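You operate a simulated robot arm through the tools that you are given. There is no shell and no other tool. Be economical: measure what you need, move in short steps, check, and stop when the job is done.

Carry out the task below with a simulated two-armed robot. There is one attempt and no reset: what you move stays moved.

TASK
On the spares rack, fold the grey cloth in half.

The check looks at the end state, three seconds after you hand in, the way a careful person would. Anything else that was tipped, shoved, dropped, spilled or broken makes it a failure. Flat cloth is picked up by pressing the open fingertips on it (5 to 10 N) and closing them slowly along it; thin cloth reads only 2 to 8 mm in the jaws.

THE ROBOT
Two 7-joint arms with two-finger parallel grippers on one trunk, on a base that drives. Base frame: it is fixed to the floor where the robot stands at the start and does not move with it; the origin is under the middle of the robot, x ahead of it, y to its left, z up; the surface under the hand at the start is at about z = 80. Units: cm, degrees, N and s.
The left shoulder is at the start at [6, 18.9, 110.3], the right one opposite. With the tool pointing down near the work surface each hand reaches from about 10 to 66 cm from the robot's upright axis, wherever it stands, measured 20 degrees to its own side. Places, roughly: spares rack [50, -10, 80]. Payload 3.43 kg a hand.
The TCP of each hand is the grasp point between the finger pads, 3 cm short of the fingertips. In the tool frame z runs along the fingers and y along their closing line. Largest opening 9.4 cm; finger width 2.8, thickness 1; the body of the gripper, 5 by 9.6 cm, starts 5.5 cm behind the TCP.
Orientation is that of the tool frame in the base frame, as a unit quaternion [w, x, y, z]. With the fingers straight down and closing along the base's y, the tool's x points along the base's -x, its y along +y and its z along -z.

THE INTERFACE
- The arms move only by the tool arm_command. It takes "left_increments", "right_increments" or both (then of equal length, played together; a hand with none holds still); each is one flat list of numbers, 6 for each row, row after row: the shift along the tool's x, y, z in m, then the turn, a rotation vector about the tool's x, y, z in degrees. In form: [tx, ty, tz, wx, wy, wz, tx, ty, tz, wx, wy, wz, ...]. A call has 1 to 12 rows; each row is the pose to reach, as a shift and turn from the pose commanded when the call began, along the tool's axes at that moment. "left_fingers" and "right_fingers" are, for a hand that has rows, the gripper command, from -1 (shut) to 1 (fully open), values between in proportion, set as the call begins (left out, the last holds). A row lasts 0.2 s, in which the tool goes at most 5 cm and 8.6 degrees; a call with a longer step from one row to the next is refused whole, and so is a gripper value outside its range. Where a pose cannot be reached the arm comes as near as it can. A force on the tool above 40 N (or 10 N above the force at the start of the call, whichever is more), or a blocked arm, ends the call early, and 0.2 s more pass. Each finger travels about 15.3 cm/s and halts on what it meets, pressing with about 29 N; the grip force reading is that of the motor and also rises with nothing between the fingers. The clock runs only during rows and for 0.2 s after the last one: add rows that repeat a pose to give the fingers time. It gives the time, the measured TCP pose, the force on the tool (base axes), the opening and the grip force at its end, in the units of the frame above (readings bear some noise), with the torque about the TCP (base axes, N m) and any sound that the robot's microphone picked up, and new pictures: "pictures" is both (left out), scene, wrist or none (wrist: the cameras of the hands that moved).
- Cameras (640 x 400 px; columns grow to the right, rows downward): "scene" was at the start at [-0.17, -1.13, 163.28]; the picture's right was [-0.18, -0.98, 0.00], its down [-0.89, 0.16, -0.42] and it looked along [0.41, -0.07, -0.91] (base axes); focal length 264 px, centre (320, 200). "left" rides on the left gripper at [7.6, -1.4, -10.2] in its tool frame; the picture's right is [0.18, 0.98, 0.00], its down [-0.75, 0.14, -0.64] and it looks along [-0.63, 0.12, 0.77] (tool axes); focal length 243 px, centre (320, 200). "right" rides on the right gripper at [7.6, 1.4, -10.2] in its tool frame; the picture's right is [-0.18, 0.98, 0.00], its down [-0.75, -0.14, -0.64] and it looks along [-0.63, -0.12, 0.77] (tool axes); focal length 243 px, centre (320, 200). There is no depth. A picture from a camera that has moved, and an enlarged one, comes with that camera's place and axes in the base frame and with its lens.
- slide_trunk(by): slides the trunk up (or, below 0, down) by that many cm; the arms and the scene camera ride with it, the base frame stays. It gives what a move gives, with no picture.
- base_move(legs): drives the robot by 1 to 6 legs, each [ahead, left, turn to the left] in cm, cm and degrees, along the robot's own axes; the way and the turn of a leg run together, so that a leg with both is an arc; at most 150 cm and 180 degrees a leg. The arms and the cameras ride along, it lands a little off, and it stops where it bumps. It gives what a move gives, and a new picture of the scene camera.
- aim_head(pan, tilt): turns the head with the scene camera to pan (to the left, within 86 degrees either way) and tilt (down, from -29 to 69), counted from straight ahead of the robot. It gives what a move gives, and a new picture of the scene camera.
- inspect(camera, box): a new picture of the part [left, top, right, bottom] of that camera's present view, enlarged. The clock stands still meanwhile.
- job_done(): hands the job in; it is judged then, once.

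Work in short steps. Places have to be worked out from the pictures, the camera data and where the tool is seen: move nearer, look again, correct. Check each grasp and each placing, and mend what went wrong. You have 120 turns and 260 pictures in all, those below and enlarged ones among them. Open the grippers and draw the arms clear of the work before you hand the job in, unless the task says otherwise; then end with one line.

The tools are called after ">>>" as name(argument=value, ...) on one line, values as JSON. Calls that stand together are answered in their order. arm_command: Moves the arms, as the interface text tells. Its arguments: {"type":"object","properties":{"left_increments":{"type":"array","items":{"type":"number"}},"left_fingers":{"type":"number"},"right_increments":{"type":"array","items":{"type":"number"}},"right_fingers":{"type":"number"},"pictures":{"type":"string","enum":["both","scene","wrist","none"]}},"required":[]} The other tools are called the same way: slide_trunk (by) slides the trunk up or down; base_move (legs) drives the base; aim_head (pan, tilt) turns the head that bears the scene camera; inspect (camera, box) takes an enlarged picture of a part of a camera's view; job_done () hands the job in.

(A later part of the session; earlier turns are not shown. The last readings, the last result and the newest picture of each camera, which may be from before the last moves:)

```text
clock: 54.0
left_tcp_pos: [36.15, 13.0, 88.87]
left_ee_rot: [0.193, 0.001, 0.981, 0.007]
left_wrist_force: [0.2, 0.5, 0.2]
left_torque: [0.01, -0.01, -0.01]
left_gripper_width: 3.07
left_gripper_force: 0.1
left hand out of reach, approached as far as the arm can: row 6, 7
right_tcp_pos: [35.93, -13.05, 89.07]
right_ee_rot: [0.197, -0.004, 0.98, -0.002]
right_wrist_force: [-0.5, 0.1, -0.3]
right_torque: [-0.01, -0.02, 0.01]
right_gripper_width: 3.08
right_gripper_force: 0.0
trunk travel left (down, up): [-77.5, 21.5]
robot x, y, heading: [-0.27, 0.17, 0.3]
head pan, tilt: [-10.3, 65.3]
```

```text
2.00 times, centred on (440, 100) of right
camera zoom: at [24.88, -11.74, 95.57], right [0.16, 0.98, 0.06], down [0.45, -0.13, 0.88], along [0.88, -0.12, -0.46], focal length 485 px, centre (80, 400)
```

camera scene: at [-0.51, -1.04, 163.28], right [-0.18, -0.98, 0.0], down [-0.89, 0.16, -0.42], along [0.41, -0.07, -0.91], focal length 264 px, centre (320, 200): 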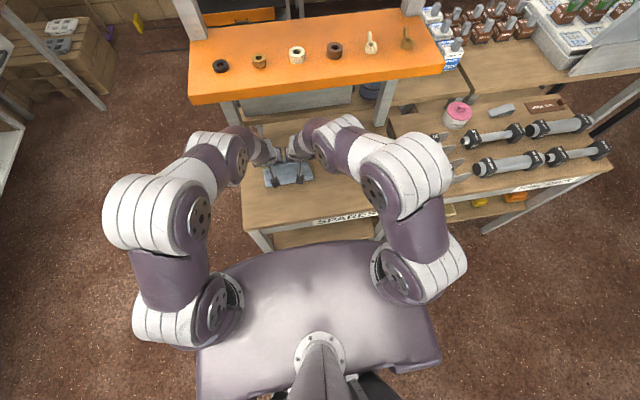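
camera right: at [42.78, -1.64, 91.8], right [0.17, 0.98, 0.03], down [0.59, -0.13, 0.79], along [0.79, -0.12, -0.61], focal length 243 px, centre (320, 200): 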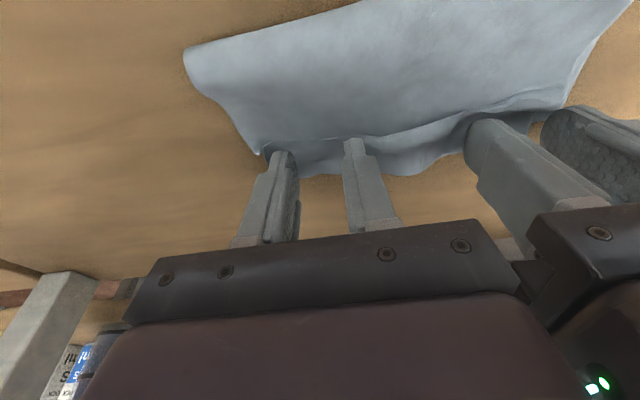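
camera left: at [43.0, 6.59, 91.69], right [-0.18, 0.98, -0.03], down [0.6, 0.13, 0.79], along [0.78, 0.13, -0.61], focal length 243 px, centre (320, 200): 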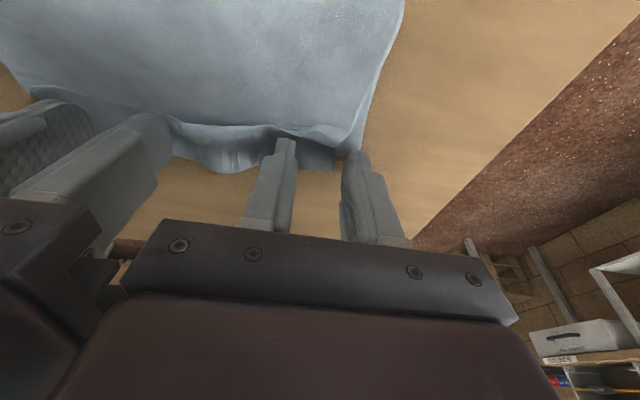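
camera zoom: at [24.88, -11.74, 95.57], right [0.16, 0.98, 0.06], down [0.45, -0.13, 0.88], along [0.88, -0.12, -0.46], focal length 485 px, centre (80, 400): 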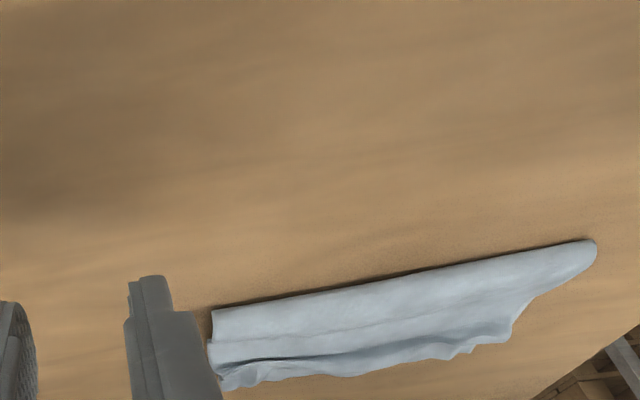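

The hem is free again, about 1 cm past the bottom edge, and a slack wrinkle runs along y at x≈51.5. I'll set four spread fingertips at the hem side of that wrinkle and gently plow the slack toward the crease.

>>> arm_command(left_increments=[-0.0239, -0.0087, 0.0159, 0, 1.7, 0, -0.0478, -0.0173, 0.0318, 0, 3.3, 0, -0.0717, -0.026, 0.0478, 0, 5, 0, -0.0956, -0.0347, 0.0637, 0, 6.7, 0, -0.1195, -0.0433, 0.0796, 0, 8.3, 0, -0.1434, -0.052, 0.0955, 0, 10, 0, -0.1434, -0.052, 0.0955, 0, 10, 0], right_increments=[-0.024, 0.0164, 0.0165, 0, 1.7, 0, -0.0479, 0.0328, 0.0331, 0, 3.3, 0, -0.0719, 0.0493, 0.0496, 0, 5, 0, -0.0959, 0.0657, 0.0661, 0, 6.7, 0, -0.1198, 0.0821, 0.0827, 0, 8.3, 0, -0.1438, 0.0985, 0.0992, 0, 10, 0, -0.1438, 0.0985, 0.0992, 0, 10, 0], left_fingers=-0.06, right_fingers=-0.06, pictures="wrist")

```text
clock: 55.6
left_tcp_pos: [52.97, 7.89, 85.39]
left_ee_rot: [0.107, 0.001, 0.994, 0.007]
left_wrist_force: [0.0, -0.3, 0.5]
left_torque: [-0.05, 0.02, 0.01]
left_gripper_width: 4.41
left_gripper_force: 0.2
right_tcp_pos: [52.88, -3.13, 85.41]
right_ee_rot: [0.11, -0.003, 0.994, -0.004]
right_wrist_force: [-0.2, -0.3, 0.1]
right_torque: [0.01, -0.01, 0.0]
right_gripper_width: 4.42
right_gripper_force: 0.0
trunk travel left (down, up): [-77.5, 21.5]
robot x, y, heading: [-0.19, 0.25, 0.1]
head pan, tilt: [-10.3, 65.3]
camera right: at [43.17, -1.75, 93.79], right [0.17, 0.98, 0.03], down [0.59, -0.13, 0.79], along [0.78, -0.12, -0.61], focal length 243 px, centre (320, 200)
camera left: at [43.29, 6.41, 93.76], right [-0.18, 0.98, -0.03], down [0.6, 0.13, 0.79], along [0.78, 0.13, -0.61], focal length 243 px, centre (320, 200)
```

right: 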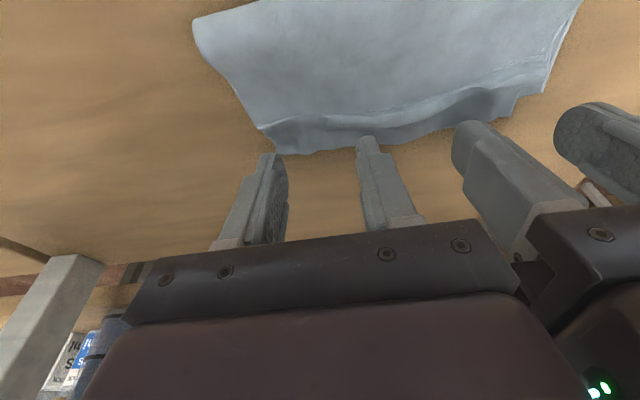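
left: 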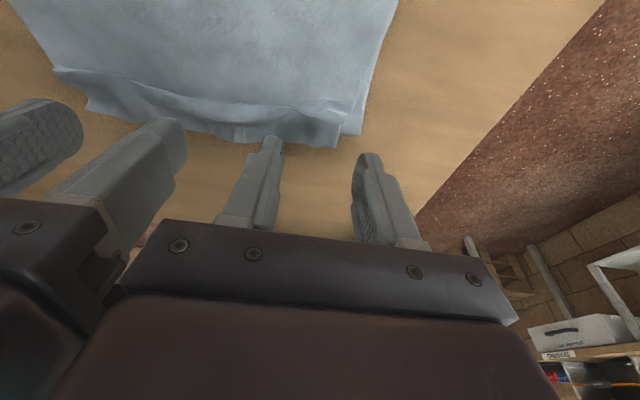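

I lower to just touch the top layer and drag slowly 5.5 cm toward the crease.

>>> arm_command(left_increments=[0.002, 0, 0.009, 0, 0, 0, 0.0039, 0, 0.0178, 0, 0, 0, 0.0039, 0, 0.0178, 0, 0, 0, 0.0106, 0, 0.0163, 0, 0, 0, 0.0173, 0, 0.0148, 0, 0, 0, 0.024, 0, 0.0134, 0, 0, 0, 0.0308, 0, 0.0119, 0, 0, 0, 0.0375, 0, 0.0104, 0, 0, 0, 0.0442, 0, 0.0089, 0, 0, 0, 0.051, 0, 0.0075, 0, 0, 0, 0.0577, 0, 0.006, 0, 0, 0, 0.0577, 0, 0.006, 0, 0, 0], right_increments=[0.002, 0, 0.009, 0, 0, 0, 0.0039, 0, 0.0178, 0, 0, 0, 0.0039, 0, 0.0178, 0, 0, 0, 0.0106, 0, 0.0163, 0, 0, 0, 0.0173, 0, 0.0148, 0, 0, 0, 0.024, 0, 0.0134, 0, 0, 0, 0.0308, 0, 0.0119, 0, 0, 0, 0.0375, 0, 0.0104, 0, 0, 0, 0.0442, 0, 0.0089, 0, 0, 0, 0.051, 0, 0.0075, 0, 0, 0, 0.0577, 0, 0.006, 0, 0, 0, 0.0577, 0, 0.006, 0, 0, 0])

>>> inspect(camera="scene", box=[256, 148, 320, 188])

```text
clock: 58.2
left_tcp_pos: [47.48, 7.95, 83.8]
left_ee_rot: [0.108, 0.001, 0.994, 0.007]
left_wrist_force: [-0.9, 0.6, -0.5]
left_torque: [0.04, -0.02, 0.04]
left_gripper_width: 4.42
left_gripper_force: 0.1
right_tcp_pos: [47.31, -3.26, 83.54]
right_ee_rot: [0.111, -0.002, 0.994, -0.004]
right_wrist_force: [0.1, 1.1, 7.4]
right_torque: [0.05, 0.04, -0.01]
right_gripper_width: 4.4
right_gripper_force: 0.1
trunk travel left (down, up): [-77.5, 21.5]
robot x, y, heading: [-0.34, 0.2, 0.3]
head pan, tilt: [-10.3, 65.3]
camera scene: at [-0.56, -1.04, 163.29], right [-0.18, -0.98, 0.0], down [-0.89, 0.16, -0.42], along [0.41, -0.07, -0.91], focal length 264 px, centre (320, 200)
camera right: at [37.74, -1.83, 91.81], right [0.17, 0.98, 0.03], down [0.59, -0.13, 0.79], along [0.79, -0.12, -0.61], focal length 243 px, centre (320, 200)
camera left: at [37.76, 6.37, 92.01], right [-0.18, 0.98, -0.03], down [0.6, 0.13, 0.79], along [0.78, 0.13, -0.61], focal length 243 px, centre (320, 200)
```

scene: 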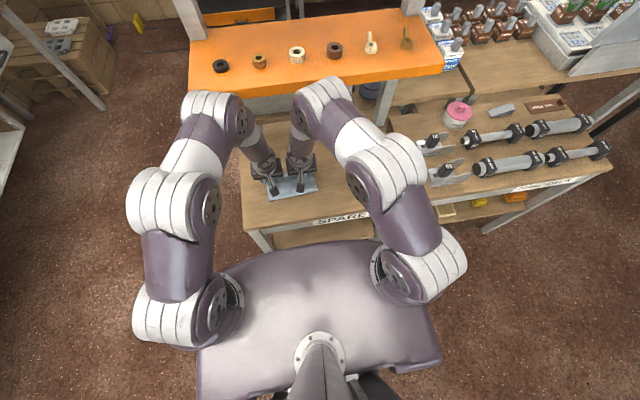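
right: 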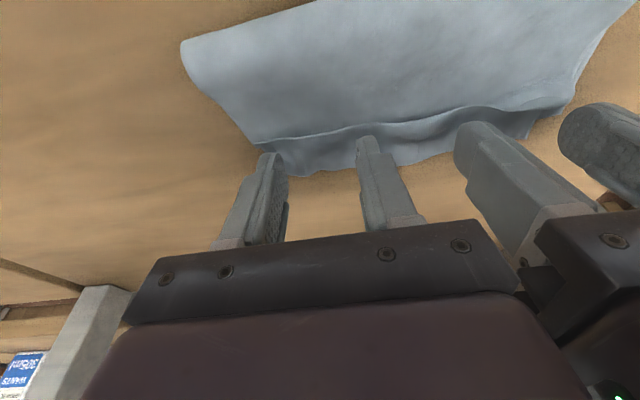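
left: 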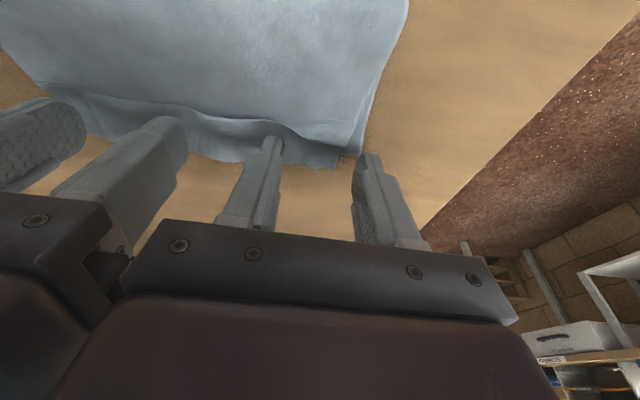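

```text
10.00 times, centred on (288, 168) of scene
camera zoom: at [-0.56, -1.04, 163.29], right [-0.18, -0.98, 0.0], down [-0.89, 0.16, -0.42], along [0.41, -0.07, -0.91], focal length 2640 px, centre (640, 520)
```

zoom: 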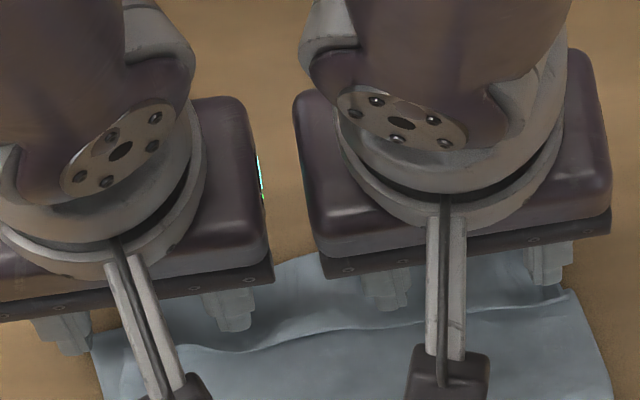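

The whole cloth slid toward the robot rather than the slack moving. That is harmless, and it is now farther from the shelf. I lift off and look.

>>> arm_command(left_increments=[0, 0, -0.02, 0, 0, 0, 0, 0, -0.04, 0, 0, 0, 0.02, 0.02, -0.06, 0, 0, 0, 0.04, 0.04, -0.08, 0, 0, 0, 0.06, 0.06, -0.1, 0, 0, 0, 0.08, 0.08, -0.12, 0, 0, 0, 0.08, 0.08, -0.12, 0, 0, 0], right_increments=[0, 0, -0.02, 0, 0, 0, 0, 0, -0.04, 0, 0, 0, 0.02, -0.02, -0.06, 0, 0, 0, 0.04, -0.04, -0.08, 0, 0, 0, 0.06, -0.06, -0.1, 0, 0, 0, 0.08, -0.08, -0.12, 0, 0, 0, 0.08, -0.08, -0.12, 0, 0, 0], pictures="none")

>>> inspect(camera="scene", box=[250, 155, 330, 205])

>>> inspect(camera="left", box=[0, 0, 320, 200])

```text
clock: 59.8
left_tcp_pos: [37.23, 15.95, 94.06]
left_ee_rot: [0.106, 0.002, 0.994, 0.006]
left_wrist_force: [-0.9, -0.1, -1.2]
left_torque: [0.01, -0.02, 0.01]
left_gripper_width: 4.45
left_gripper_force: 0.0
right_tcp_pos: [37.18, -11.57, 93.47]
right_ee_rot: [0.11, -0.004, 0.994, -0.002]
right_wrist_force: [1.1, 0.7, 1.1]
right_torque: [0.01, 0.03, -0.06]
right_gripper_width: 4.42
right_gripper_force: 0.1
trunk travel left (down, up): [-77.5, 21.5]
robot x, y, heading: [-0.23, -0.16, 0.4]
head pan, tilt: [-10.3, 65.3]
```

```text
8.00 times, centred on (290, 180) of scene
camera zoom: at [-0.29, -1.02, 163.28], right [-0.18, -0.98, 0.0], down [-0.89, 0.16, -0.42], along [0.41, -0.07, -0.91], focal length 2112 px, centre (560, 360)
```

zoom: 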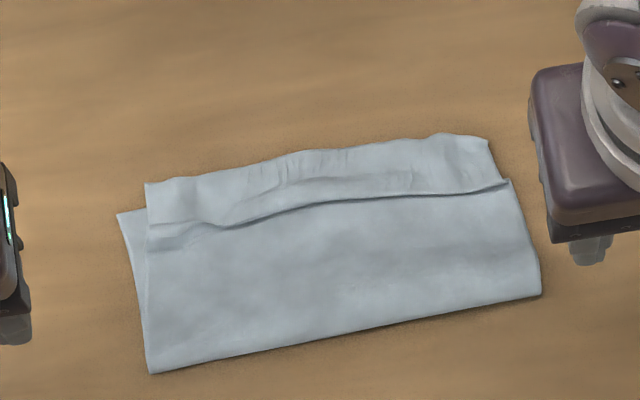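

```text
2.00 times, centred on (160, 100) of left
camera zoom: at [27.68, 14.38, 102.29], right [-0.18, 0.98, -0.03], down [0.6, 0.13, 0.79], along [0.78, 0.13, -0.61], focal length 485 px, centre (640, 400)
```

zoom: 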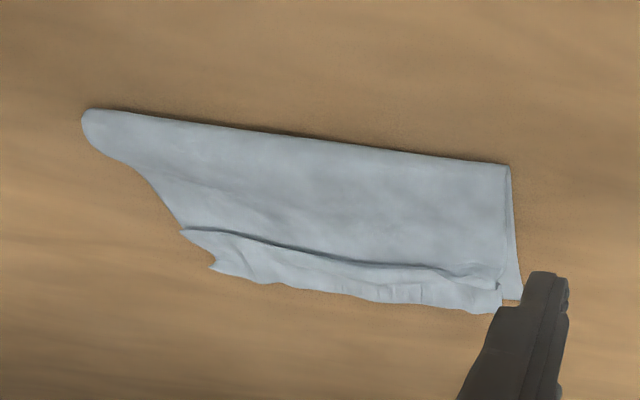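

The cloth now lies at x≈40–49 with the bottom edge at about 47.8, the hem at about 49 and a pleat in the top layer. It is within easy reach now, so I'll pinch the overshooting hem again with a narrower pinch. Then I'll lift it, keeping within the free length this time, and re-lay it over a crease at x≈38.4.

>>> arm_command(left_increments=[-0.0166, -0.0139, 0.0188, 0, 1.2, 0, -0.0331, -0.0278, 0.0375, 0, 2.3, 0, -0.0497, -0.0418, 0.0563, 0, 3.5, 0, -0.0663, -0.0557, 0.075, 0, 4.7, 0, -0.0828, -0.0696, 0.0938, 0, 5.8, 0, -0.0994, -0.0835, 0.1125, 0, 7, 0, -0.0994, -0.0835, 0.1125, 0, 7, 0], right_increments=[-0.0164, 0.0121, 0.0178, 0, 1.2, 0, -0.0327, 0.0242, 0.0356, 0, 2.3, 0, -0.0491, 0.0364, 0.0535, 0, 3.5, 0, -0.0654, 0.0485, 0.0713, 0, 4.7, 0, -0.0818, 0.0606, 0.0891, 0, 5.8, 0, -0.0981, 0.0727, 0.1069, 0, 7, 0, -0.0981, 0.0727, 0.1069, 0, 7, 0], left_fingers=-0.62, right_fingers=-0.62, pictures="wrist")

```text
clock: 61.4
left_tcp_pos: [49.2, 7.53, 84.83]
left_ee_rot: [0.047, 0.0, 0.999, 0.007]
left_wrist_force: [-0.2, 1.4, 0.5]
left_torque: [-0.01, -0.02, -0.01]
left_gripper_width: 1.79
left_gripper_force: 0.1
right_tcp_pos: [48.8, -3.97, 85.21]
right_ee_rot: [0.05, -0.001, 0.999, -0.003]
right_wrist_force: [0.0, 0.4, 0.3]
right_torque: [0.0, -0.05, -0.05]
right_gripper_width: 1.82
right_gripper_force: 0.0
trunk travel left (down, up): [-77.5, 21.5]
robot x, y, heading: [-0.46, -0.09, 0.1]
head pan, tilt: [-10.3, 65.3]
camera right: at [40.21, -2.64, 94.59], right [0.18, 0.98, 0.01], down [0.69, -0.13, 0.72], along [0.71, -0.12, -0.7], focal length 243 px, centre (320, 200)
camera left: at [40.61, 5.91, 94.23], right [-0.18, 0.98, 0.0], down [0.69, 0.13, 0.71], along [0.7, 0.13, -0.7], focal length 243 px, centre (320, 200)
```

right: 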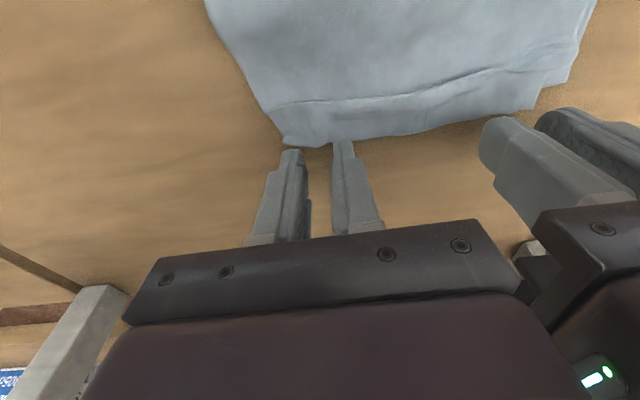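
left: 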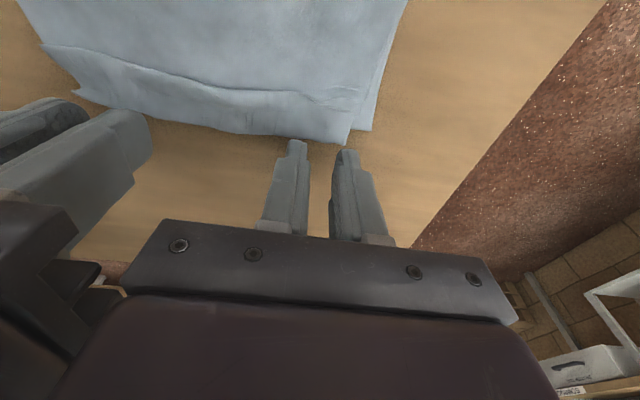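

Aligned with the hem (left corner 49.0/9.1, right 48.95/-6.3). I lower to near contact with small corrections.

>>> arm_command(left_increments=[0, -0.005, 0, 0, 0, 0, 0.0007, -0.005, 0.0075, 0, 0, 0, 0.0014, -0.005, 0.0149, 0, 0, 0, 0.0014, -0.005, 0.0149, 0, 0, 0], right_increments=[-0.001, 0, 0, 0, 0, 0, -0.0013, 0, 0.0095, 0, 0, 0, -0.0013, 0, 0.0187, 0, 0, 0, -0.0013, 0, 0.0187, 0, 0, 0], pictures="none")

```text
clock: 62.4
left_tcp_pos: [49.26, 6.97, 83.26]
left_ee_rot: [0.047, 0.001, 0.999, 0.006]
left_wrist_force: [-0.5, -0.1, 2.4]
left_torque: [-0.02, 0.07, -0.01]
left_gripper_width: 1.78
left_gripper_force: 0.1
right_tcp_pos: [49.27, -3.93, 83.26]
right_ee_rot: [0.051, -0.003, 0.999, -0.003]
right_wrist_force: [-0.8, 0.6, 3.3]
right_torque: [0.05, 0.03, -0.01]
right_gripper_width: 1.78
right_gripper_force: 0.0
trunk travel left (down, up): [-77.5, 21.5]
robot x, y, heading: [-0.21, -0.19, 0.2]
head pan, tilt: [-10.3, 65.3]
```

Light contact; I press half a millimetre more and close in steps.

>>> arm_command(left_increments=[0, 0, 0.0006, 0, 0, 0, 0, 0, 0.0006, 0, 0, 0], right_increments=[0, 0, 0.0005, 0, 0, 0, 0, 0, 0.0005, 0, 0, 0], left_fingers=-0.7, right_fingers=-0.7, pictures="none")

>>> arm_command(left_increments=[0, 0, 0, 0, 0, 0], right_increments=[0, 0, 0, 0, 0, 0], left_fingers=-0.82, right_fingers=-0.82, pictures="none")

>>> arm_command(left_increments=[0, 0, 0, 0, 0, 0, 0, 0, 0, 0, 0, 0], right_increments=[0, 0, 0, 0, 0, 0, 0, 0, 0, 0, 0, 0], left_fingers=-1, right_fingers=-1, pictures="wrist")

```text
clock: 63.0
left_tcp_pos: [49.18, 7.1, 83.28]
left_ee_rot: [0.047, 0.001, 0.999, 0.007]
left_wrist_force: [0.2, -0.6, 3.2]
left_torque: [-0.03, 0.0, 0.01]
left_gripper_width: 1.41
left_gripper_force: 0.1
right_tcp_pos: [49.33, -4.1, 83.42]
right_ee_rot: [0.05, -0.003, 0.999, -0.004]
right_wrist_force: [-1.5, 0.6, 8.8]
right_torque: [-0.02, 0.11, 0.0]
right_gripper_width: 1.31
right_gripper_force: 0.1
trunk travel left (down, up): [-77.5, 21.5]
robot x, y, heading: [-0.12, 0.07, 0.2]
head pan, tilt: [-10.3, 65.3]
```

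```text
clock: 63.4
left_tcp_pos: [49.12, 7.01, 83.44]
left_ee_rot: [0.047, 0.0, 0.999, 0.007]
left_wrist_force: [0.6, -1.6, 4.0]
left_torque: [-0.09, 0.02, -0.02]
left_gripper_width: 0.89
left_gripper_force: 0.5
right_tcp_pos: [49.27, -3.98, 83.39]
right_ee_rot: [0.052, -0.002, 0.999, -0.003]
right_wrist_force: [0.7, 2.4, 10.2]
right_torque: [0.06, 0.08, -0.03]
right_gripper_width: 0.8
right_gripper_force: 0.0
trunk travel left (down, up): [-77.5, 21.5]
robot x, y, heading: [-0.02, 0.33, 0.3]
head pan, tilt: [-10.3, 65.3]
```

```text
clock: 64.0
left_tcp_pos: [49.27, 6.91, 83.31]
left_ee_rot: [0.047, 0.001, 0.999, 0.006]
left_wrist_force: [-0.7, -17.3, 2.2]
left_torque: [-0.57, 0.05, 0.08]
left_gripper_width: 0.18
left_gripper_force: 28.9
right_tcp_pos: [49.29, -3.99, 83.36]
right_ee_rot: [0.052, -0.002, 0.999, -0.002]
right_wrist_force: [0.2, 17.3, 8.0]
right_torque: [0.52, 0.07, -0.14]
right_gripper_width: 0.19
right_gripper_force: 29.1
trunk travel left (down, up): [-77.5, 21.5]
robot x, y, heading: [-0.14, 0.0, 0.2]
head pan, tilt: [-10.3, 65.3]
camera right: at [40.63, -2.53, 92.76], right [0.18, 0.98, 0.01], down [0.68, -0.13, 0.72], along [0.71, -0.12, -0.7], focal length 243 px, centre (320, 200)
camera left: at [40.56, 5.43, 92.72], right [-0.18, 0.98, -0.01], down [0.69, 0.13, 0.71], along [0.7, 0.13, -0.7], focal length 243 px, centre (320, 200)
```

right: 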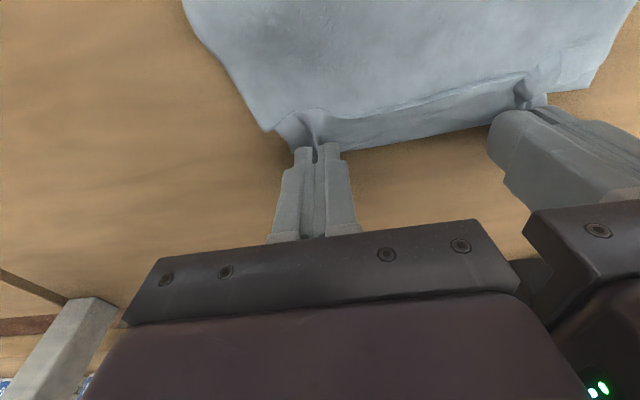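
left: 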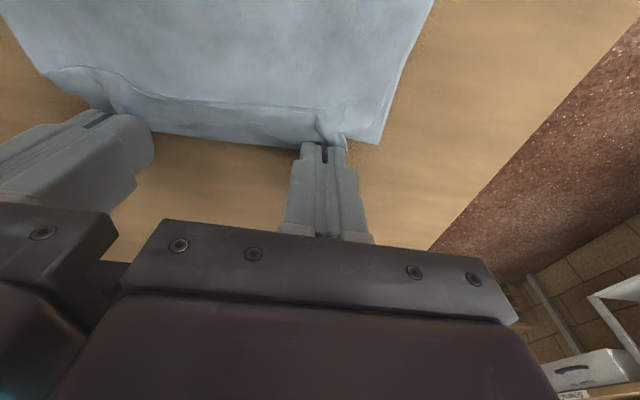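

Both grips hold (1.8 mm), with tension between the hands. I ease them 3 mm inward and lift the layer up and back to just past vertical above the new crease, keeping within the free length.

>>> arm_command(left_increments=[0.008, -0.003, -0.0209, 0, 0, 0, 0.0172, -0.003, -0.0398, 0, 0, 0, 0.0309, -0.003, -0.0542, 0, 0, 0, 0.0446, -0.003, -0.0676, 0, 0, 0, 0.0685, -0.003, -0.08, 0, 0, 0, 0.0891, -0.003, -0.085, 0, 0, 0, 0.1088, -0.003, -0.0789, 0, 0, 0, 0.1088, -0.003, -0.0789, 0, 0, 0], right_increments=[0.008, 0.003, -0.0209, 0, 0, 0, 0.0172, 0.003, -0.0398, 0, 0, 0, 0.0309, 0.003, -0.0542, 0, 0, 0, 0.0446, 0.003, -0.0676, 0, 0, 0, 0.0685, 0.003, -0.08, 0, 0, 0, 0.0891, 0.003, -0.085, 0, 0, 0, 0.1088, 0.003, -0.0789, 0, 0, 0, 0.1088, 0.003, -0.0789, 0, 0, 0], pictures="wrist")

>>> inspect(camera="scene", box=[240, 140, 352, 210])

```text
clock: 65.8
left_tcp_pos: [37.6, 6.67, 90.05]
left_ee_rot: [0.046, 0.001, 0.999, 0.008]
left_wrist_force: [-0.6, -1.2, 0.9]
left_torque: [-0.04, 0.0, -0.01]
left_gripper_width: 0.2
left_gripper_force: 28.7
right_tcp_pos: [37.65, -3.64, 90.15]
right_ee_rot: [0.049, -0.003, 0.999, -0.004]
right_wrist_force: [0.7, 1.3, -0.2]
right_torque: [0.03, 0.02, -0.01]
right_gripper_width: 0.18
right_gripper_force: 29.2
trunk travel left (down, up): [-77.5, 21.5]
robot x, y, heading: [-0.3, 0.01, 0.2]
head pan, tilt: [-10.3, 65.3]
camera right: at [29.06, -2.16, 99.57], right [0.18, 0.98, 0.01], down [0.69, -0.13, 0.71], along [0.7, -0.12, -0.7], focal length 243 px, centre (320, 200)
camera left: at [29.04, 5.14, 99.5], right [-0.18, 0.98, 0.0], down [0.69, 0.13, 0.71], along [0.7, 0.13, -0.7], focal length 243 px, centre (320, 200)
```

right: 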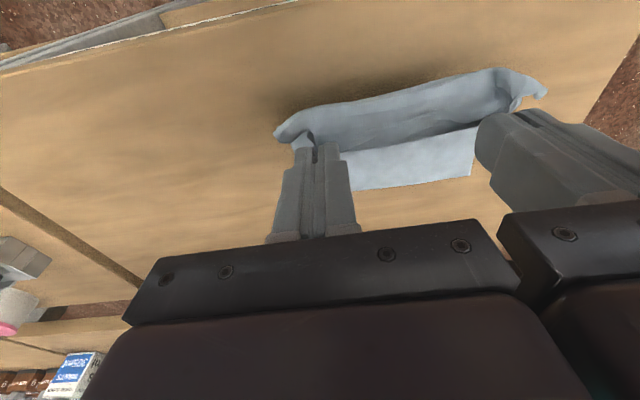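
left: 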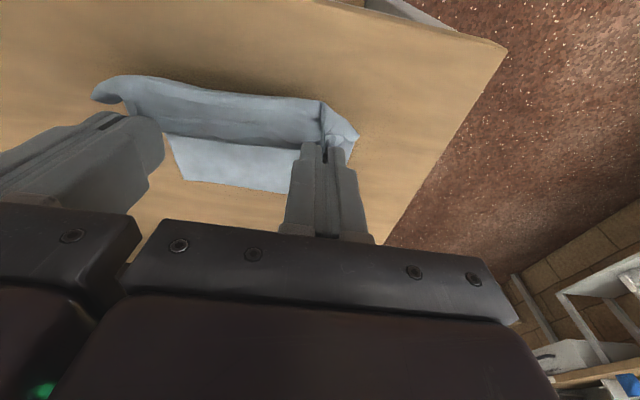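

```text
5.71 times, centred on (296, 175) of scene
camera zoom: at [-0.47, -1.04, 163.28], right [-0.18, -0.98, 0.0], down [-0.89, 0.16, -0.42], along [0.41, -0.07, -0.91], focal length 1509 px, centre (457, 343)
```

zoom: 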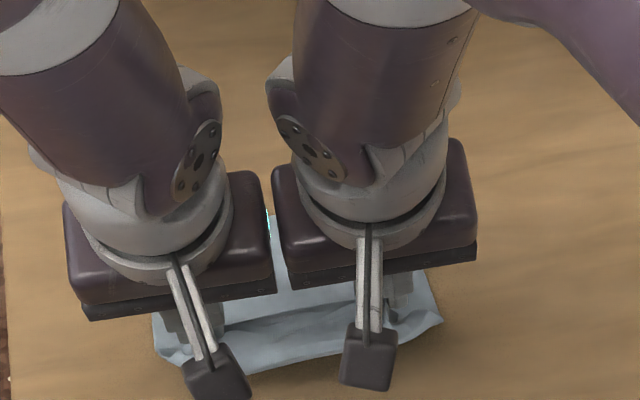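

The bottom edge is still at x≈48 (not dragged) and the old crease has opened. I arc the hem forward and set it down on the bottom edge.

>>> arm_command(left_increments=[-0.0199, 0, -0.0086, 0, 0, 0, -0.033, 0, -0.0065, 0, 0, 0, -0.0456, 0, -0.0041, 0, 0, 0, -0.0574, 0, 0.0035, 0, 0, 0, -0.0692, 0.001, 0.0113, 0, 0, 0, -0.079, 0.002, 0.0245, 0, 0, 0, -0.0877, 0.003, 0.0382, 0, 0, 0, -0.093, 0.003, 0.05, 0, 0, 0, -0.0974, 0.003, 0.0622, 0, 0, 0, -0.0993, 0.003, 0.074, 0, 0, 0, -0.0993, 0.003, 0.074, 0, 0, 0], right_increments=[-0.0199, 0, -0.0086, 0, 0, 0, -0.033, 0, -0.0065, 0, 0, 0, -0.0456, 0, -0.0041, 0, 0, 0, -0.0574, 0, 0.0035, 0, 0, 0, -0.0692, -0.001, 0.0113, 0, 0, 0, -0.079, -0.002, 0.0245, 0, 0, 0, -0.0877, -0.003, 0.0382, 0, 0, 0, -0.093, -0.003, 0.05, 0, 0, 0, -0.0974, -0.003, 0.0622, 0, 0, 0, -0.0993, -0.003, 0.074, 0, 0, 0, -0.0993, -0.003, 0.074, 0, 0, 0], pictures="wrist")

>>> inspect(camera="scene", box=[240, 140, 352, 210])

```text
clock: 68.2
left_tcp_pos: [48.22, 6.9, 83.67]
left_ee_rot: [0.047, 0.0, 0.999, 0.006]
left_wrist_force: [-0.3, -17.9, 0.9]
left_torque: [-0.57, 0.03, 0.08]
left_gripper_width: 0.2
left_gripper_force: 28.9
right_tcp_pos: [48.36, -3.98, 83.63]
right_ee_rot: [0.051, -0.002, 0.999, -0.004]
right_wrist_force: [0.3, 17.8, 0.2]
right_torque: [0.59, 0.01, -0.12]
right_gripper_width: 0.19
right_gripper_force: 29.5
trunk travel left (down, up): [-77.5, 21.5]
robot x, y, heading: [-0.25, -0.28, 0.5]
head pan, tilt: [-10.3, 65.3]
camera right: at [39.72, -2.55, 93.06], right [0.18, 0.98, 0.01], down [0.69, -0.13, 0.72], along [0.71, -0.12, -0.7], focal length 243 px, centre (320, 200)
camera left: at [39.63, 5.44, 93.06], right [-0.18, 0.98, 0.0], down [0.69, 0.13, 0.71], along [0.7, 0.13, -0.7], focal length 243 px, centre (320, 200)
```

right: 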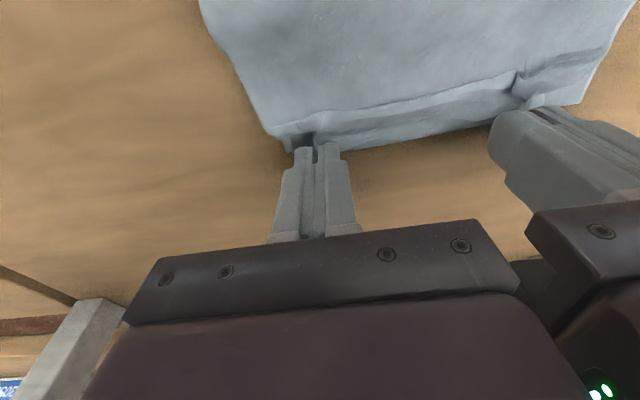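
left: 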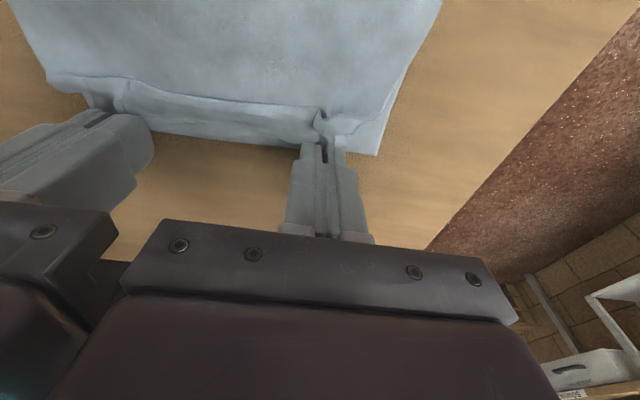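

```text
5.71 times, centred on (296, 175) of scene
camera zoom: at [-0.57, -1.05, 163.28], right [-0.18, -0.98, 0.0], down [-0.89, 0.16, -0.42], along [0.41, -0.07, -0.91], focal length 1509 px, centre (457, 343)
```

zoom: 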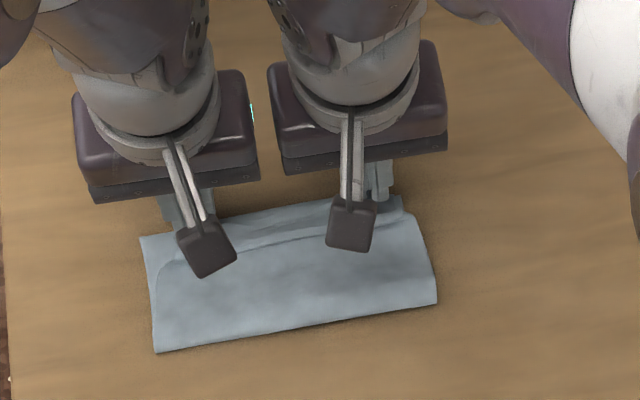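

The hem lies on the bottom edge, crease at x≈39.6. I lower 2 mm for light contact and open the fingers to spread the puckers as they release.

>>> arm_command(left_increments=[0.0002, 0, 0.0018, 0, 0, 0, 0.0002, 0, 0.0018, 0, 0, 0], right_increments=[0.0002, 0, 0.0016, 0, 0, 0, 0.0002, 0, 0.0016, 0, 0, 0], left_fingers=-0.85, right_fingers=-0.85, pictures="none")

>>> arm_command(left_increments=[0, 0, 0, 0, 0, 0, 0, 0, 0, 0, 0, 0], right_increments=[0, 0, 0, 0, 0, 0, 0, 0, 0, 0, 0, 0], left_fingers=-0.4, right_fingers=-0.4, pictures="wrist")

```text
clock: 68.8
left_tcp_pos: [48.15, 7.07, 83.41]
left_ee_rot: [0.046, 0.001, 0.999, 0.007]
left_wrist_force: [-0.6, 0.6, -0.2]
left_torque: [0.03, 0.02, -0.01]
left_gripper_width: 0.7
left_gripper_force: 0.1
right_tcp_pos: [48.38, -4.02, 83.51]
right_ee_rot: [0.049, -0.003, 0.999, -0.004]
right_wrist_force: [0.1, 0.1, 0.0]
right_torque: [0.0, -0.01, -0.03]
right_gripper_width: 0.7
right_gripper_force: 0.1
trunk travel left (down, up): [-77.5, 21.5]
robot x, y, heading: [-0.5, 0.28, -0.1]
head pan, tilt: [-10.3, 65.3]
```

```text
clock: 69.4
left_tcp_pos: [48.17, 6.98, 83.45]
left_ee_rot: [0.046, 0.0, 0.999, 0.007]
left_wrist_force: [0.6, -0.2, 0.6]
left_torque: [0.01, -0.02, -0.02]
left_gripper_width: 2.8
left_gripper_force: 0.0
right_tcp_pos: [48.32, -3.93, 83.45]
right_ee_rot: [0.05, -0.002, 0.999, -0.003]
right_wrist_force: [0.6, 0.2, 0.4]
right_torque: [-0.01, 0.04, 0.03]
right_gripper_width: 2.81
right_gripper_force: 0.1
trunk travel left (down, up): [-77.5, 21.5]
robot x, y, heading: [-0.87, -0.13, 0.2]
head pan, tilt: [-10.3, 65.3]
camera right: at [39.75, -2.54, 92.93], right [0.18, 0.98, 0.01], down [0.69, -0.13, 0.71], along [0.7, -0.12, -0.7], focal length 243 px, centre (320, 200)
camera left: at [39.66, 5.44, 92.86], right [-0.18, 0.98, 0.0], down [0.69, 0.13, 0.71], along [0.7, 0.13, -0.7], focal length 243 px, centre (320, 200)
```

right: 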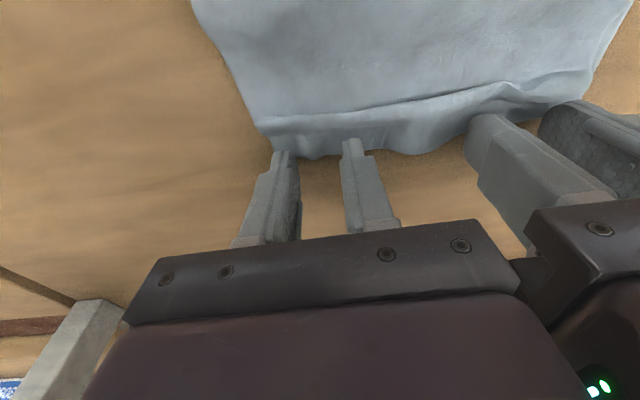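
left: 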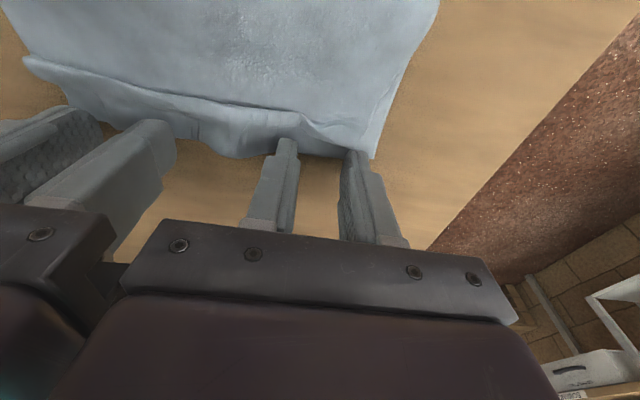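

Released with the hem spread. I lift straight off and retreat to check the result.

>>> arm_command(left_increments=[0, 0, -0.02, 0, 0, 0, 0, 0, -0.04, 0, 0, 0, 0.02, 0.02, -0.06, 0, 0, 0, 0.04, 0.04, -0.08, 0, 0, 0, 0.06, 0.06, -0.1, 0, 0, 0, 0.08, 0.08, -0.12, 0, 0, 0, 0.08, 0.09, -0.12, 0, 0, 0], right_increments=[0, 0, -0.02, 0, 0, 0, 0, 0, -0.04, 0, 0, 0, 0.02, -0.02, -0.06, 0, 0, 0, 0.04, -0.04, -0.08, 0, 0, 0, 0.06, -0.06, -0.1, 0, 0, 0, 0.08, -0.08, -0.12, 0, 0, 0, 0.08, -0.09, -0.12, 0, 0, 0], pictures="none")

>>> inspect(camera="scene", box=[250, 155, 330, 205])

>>> inspect(camera="right", box=[320, 0, 640, 200])

>>> inspect(camera="left", box=[0, 0, 320, 200])

```text
clock: 71.0
left_tcp_pos: [39.35, 15.96, 94.67]
left_ee_rot: [0.046, 0.001, 0.999, 0.007]
left_wrist_force: [-0.1, 0.5, -0.4]
left_torque: [0.01, -0.02, -0.01]
left_gripper_width: 2.81
left_gripper_force: 0.0
right_tcp_pos: [39.55, -12.99, 94.55]
right_ee_rot: [0.05, -0.002, 0.999, -0.004]
right_wrist_force: [0.0, 0.3, -0.1]
right_torque: [0.01, 0.01, 0.02]
right_gripper_width: 2.81
right_gripper_force: 0.1
trunk travel left (down, up): [-77.5, 21.5]
robot x, y, heading: [-0.44, 0.43, 0.2]
head pan, tilt: [-10.3, 65.3]
```

```text
8.00 times, centred on (290, 180) of scene
camera zoom: at [-0.32, -1.03, 163.28], right [-0.18, -0.98, 0.0], down [-0.89, 0.16, -0.42], along [0.41, -0.07, -0.91], focal length 2112 px, centre (560, 360)
```

zoom: 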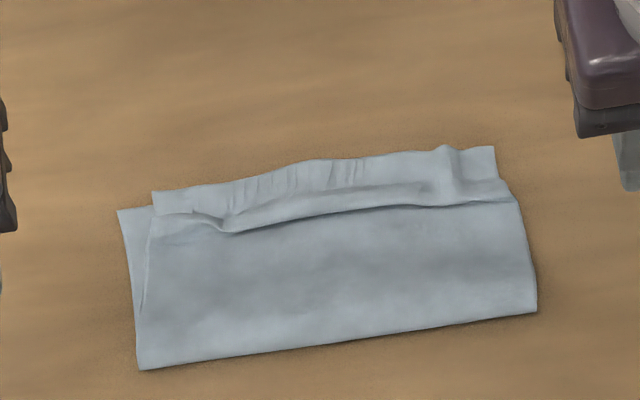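

```text
2.00 times, centred on (480, 100) of right
camera zoom: at [30.96, -11.56, 104.12], right [0.18, 0.98, 0.01], down [0.69, -0.13, 0.71], along [0.7, -0.12, -0.7], focal length 485 px, centre (0, 400)
```

zoom: 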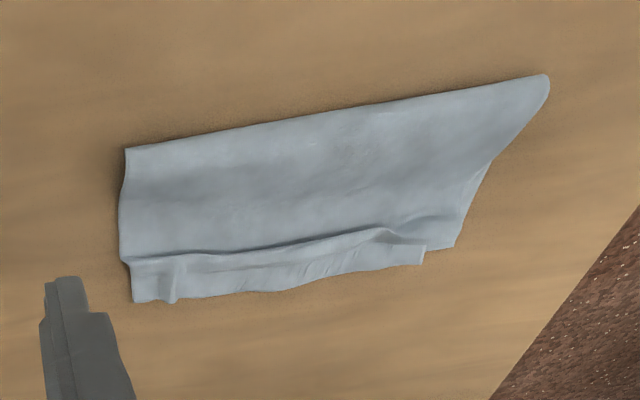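

```text
2.00 times, centred on (160, 100) of left
camera zoom: at [30.76, 14.4, 104.06], right [-0.18, 0.98, 0.0], down [0.69, 0.13, 0.71], along [0.7, 0.13, -0.7], focal length 485 px, centre (640, 400)
```

zoom: 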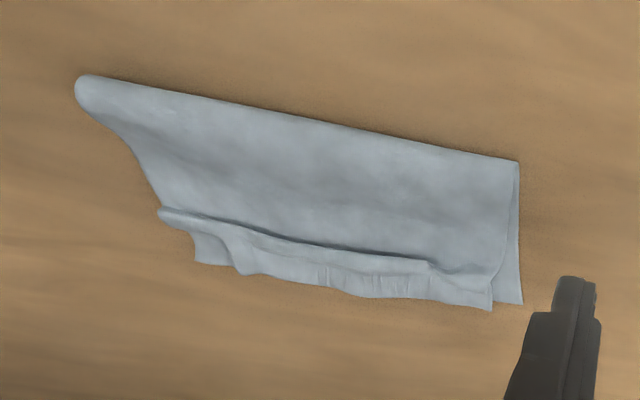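

A pleat remains in the top layer near the hem, flopped toward the robot. I'll first sweep it forward flat with four lightly touching fingertips, as worked before.

>>> arm_command(left_increments=[-0.0047, -0.0168, 0.0201, 0, 0, 0, -0.0094, -0.0336, 0.0403, 0, 0, 0, -0.0142, -0.0504, 0.0604, 0, 0, 0, -0.0189, -0.0672, 0.0806, 0, 0, 0, -0.0236, -0.084, 0.1007, 0, 0, 0, -0.0226, -0.084, 0.1118, 0, 0, 0, -0.0355, -0.084, 0.113, 0, 0, 0, -0.0484, -0.084, 0.1142, 0, 0, 0, -0.0613, -0.084, 0.1155, 0, 0, 0, -0.0742, -0.084, 0.1167, 0, 0, 0, -0.0872, -0.084, 0.1179, 0, 0, 0, -0.0872, -0.084, 0.1179, 0, 0, 0], right_increments=[-0.0042, 0.0194, 0.0198, 0, 0, 0, -0.0084, 0.0388, 0.0396, 0, 0, 0, -0.0125, 0.0582, 0.0594, 0, 0, 0, -0.0167, 0.0776, 0.0792, 0, 0, 0, -0.0209, 0.097, 0.099, 0, 0, 0, -0.0202, 0.097, 0.1103, 0, 0, 0, -0.0331, 0.097, 0.1115, 0, 0, 0, -0.0461, 0.097, 0.1128, 0, 0, 0, -0.059, 0.097, 0.114, 0, 0, 0, -0.072, 0.097, 0.1152, 0, 0, 0, -0.0849, 0.097, 0.1165, 0, 0, 0, -0.0849, 0.097, 0.1165, 0, 0, 0], left_fingers=-0.06, right_fingers=-0.06, pictures="wrist")

```text
clock: 73.6
left_tcp_pos: [48.88, 7.54, 83.68]
left_ee_rot: [0.047, 0.001, 0.999, 0.007]
left_wrist_force: [0.6, 1.3, -0.9]
left_torque: [0.01, 0.01, 0.02]
left_gripper_width: 4.43
left_gripper_force: 0.0
right_tcp_pos: [48.74, -3.21, 84.0]
right_ee_rot: [0.05, -0.003, 0.999, -0.003]
right_wrist_force: [0.8, 0.1, 0.6]
right_torque: [-0.01, 0.02, -0.01]
right_gripper_width: 4.41
right_gripper_force: 0.0
trunk travel left (down, up): [-77.5, 21.5]
robot x, y, heading: [-0.59, -0.16, 0.4]
head pan, tilt: [-10.3, 65.3]
camera right: at [40.13, -1.85, 93.33], right [0.18, 0.98, 0.01], down [0.69, -0.13, 0.71], along [0.71, -0.12, -0.7], focal length 243 px, centre (320, 200)
camera left: at [40.27, 6.05, 93.11], right [-0.18, 0.98, 0.0], down [0.69, 0.13, 0.71], along [0.7, 0.13, -0.7], focal length 243 px, centre (320, 200)
```

right: 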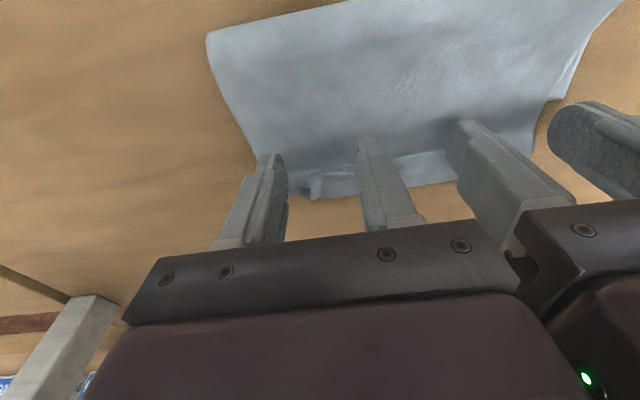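
left: 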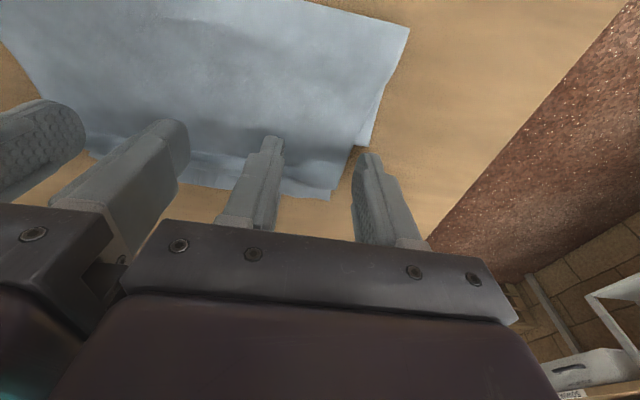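

The pleat has gone forward. I lift off, retreat and look.

>>> arm_command(left_increments=[0, 0, -0.02, 0, 0, 0, 0, 0, -0.04, 0, 0, 0, 0.02, 0.02, -0.06, 0, 0, 0, 0.04, 0.04, -0.08, 0, 0, 0, 0.06, 0.06, -0.1, 0, 0, 0, 0.08, 0.08, -0.12, 0, 0, 0, 0.08, 0.08, -0.12, 0, 0, 0], right_increments=[0, 0, -0.02, 0, 0, 0, 0, 0, -0.04, 0, 0, 0, 0.02, -0.02, -0.06, 0, 0, 0, 0.04, -0.04, -0.08, 0, 0, 0, 0.06, -0.06, -0.1, 0, 0, 0, 0.08, -0.08, -0.12, 0, 0, 0, 0.08, -0.08, -0.12, 0, 0, 0], pictures="none")

>>> inspect(camera="scene", box=[250, 155, 330, 205])

>>> inspect(camera="left", box=[0, 0, 320, 200])

```text
clock: 75.2
left_tcp_pos: [39.8, 15.41, 95.15]
left_ee_rot: [0.046, 0.001, 0.999, 0.006]
left_wrist_force: [0.0, 0.8, 0.0]
left_torque: [-0.01, 0.04, -0.02]
left_gripper_width: 4.41
left_gripper_force: 0.1
right_tcp_pos: [39.77, -11.12, 95.27]
right_ee_rot: [0.049, -0.003, 0.999, -0.004]
right_wrist_force: [0.4, 0.2, 0.4]
right_torque: [-0.01, 0.04, 0.0]
right_gripper_width: 4.41
right_gripper_force: 0.1
trunk travel left (down, up): [-77.5, 21.5]
robot x, y, heading: [-0.35, -0.06, 0.4]
head pan, tilt: [-10.3, 65.3]
```

```text
8.00 times, centred on (290, 180) of scene
camera zoom: at [-0.32, -1.03, 163.28], right [-0.18, -0.98, 0.0], down [-0.89, 0.16, -0.42], along [0.41, -0.07, -0.91], focal length 2112 px, centre (560, 360)
```

zoom: 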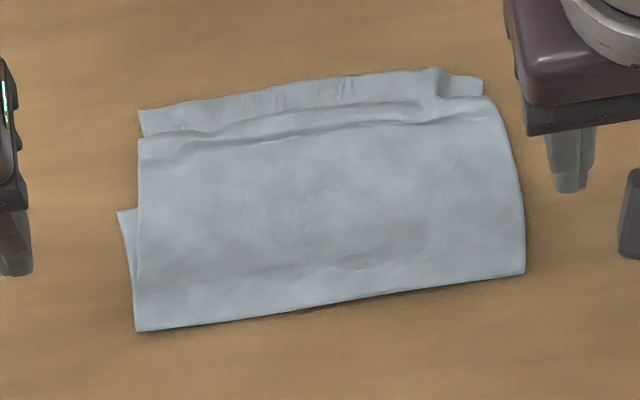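

```text
2.00 times, centred on (160, 100) of left
camera zoom: at [31.22, 13.88, 104.59], right [-0.18, 0.98, 0.0], down [0.69, 0.13, 0.71], along [0.7, 0.13, -0.7], focal length 485 px, centre (640, 400)
```

zoom: 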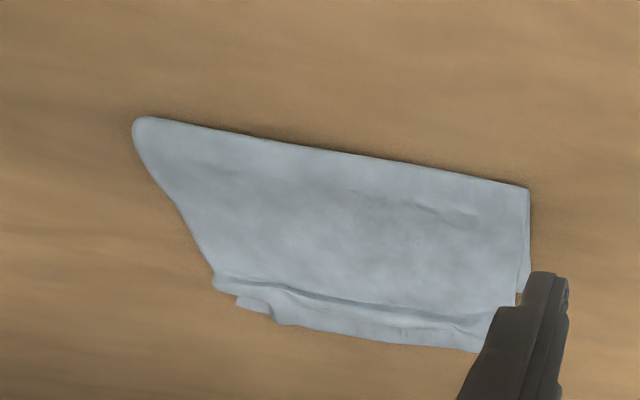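

The top layer slid forward over the bottom, which stayed put: bottom corner 47.8, crease now 41.9, hem 53. So light strokes move only the top layer. Pulling it back from near the crease keeps it in tension, which should also open the pleat. I set the four fingertips down lightly at x≈44.5.

>>> arm_command(left_increments=[-0.0096, -0.0156, 0.0213, 0, 0, 0, -0.0193, -0.0312, 0.0426, 0, 0, 0, -0.0289, -0.0468, 0.0639, 0, 0, 0, -0.0386, -0.0624, 0.0852, 0, 0, 0, -0.0482, -0.078, 0.1065, 0, 0, 0, -0.0475, -0.078, 0.115, 0, 0, 0, -0.0467, -0.078, 0.1215, 0, 0, 0, -0.0467, -0.078, 0.1215, 0, 0, 0], right_increments=[-0.0096, 0.0156, 0.0216, 0, 0, 0, -0.0192, 0.0312, 0.0432, 0, 0, 0, -0.0288, 0.0468, 0.0647, 0, 0, 0, -0.0384, 0.0624, 0.0863, 0, 0, 0, -0.048, 0.078, 0.1079, 0, 0, 0, -0.047, 0.078, 0.116, 0, 0, 0, -0.0459, 0.078, 0.123, 0, 0, 0, -0.0459, 0.078, 0.123, 0, 0, 0], pictures="none")

```text
clock: 77.0
left_tcp_pos: [45.54, 7.93, 83.25]
left_ee_rot: [0.046, 0.001, 0.999, 0.006]
left_wrist_force: [-0.7, 0.7, 2.8]
left_torque: [-0.05, 0.02, -0.03]
left_gripper_width: 4.43
left_gripper_force: 0.2
right_tcp_pos: [45.27, -3.47, 83.29]
right_ee_rot: [0.05, -0.002, 0.999, -0.003]
right_wrist_force: [-0.3, 0.7, 4.8]
right_torque: [0.02, 0.07, -0.02]
right_gripper_width: 4.41
right_gripper_force: 0.0
trunk travel left (down, up): [-77.5, 21.5]
robot x, y, heading: [-0.43, 0.0, 0.1]
head pan, tilt: [-10.3, 65.3]
```

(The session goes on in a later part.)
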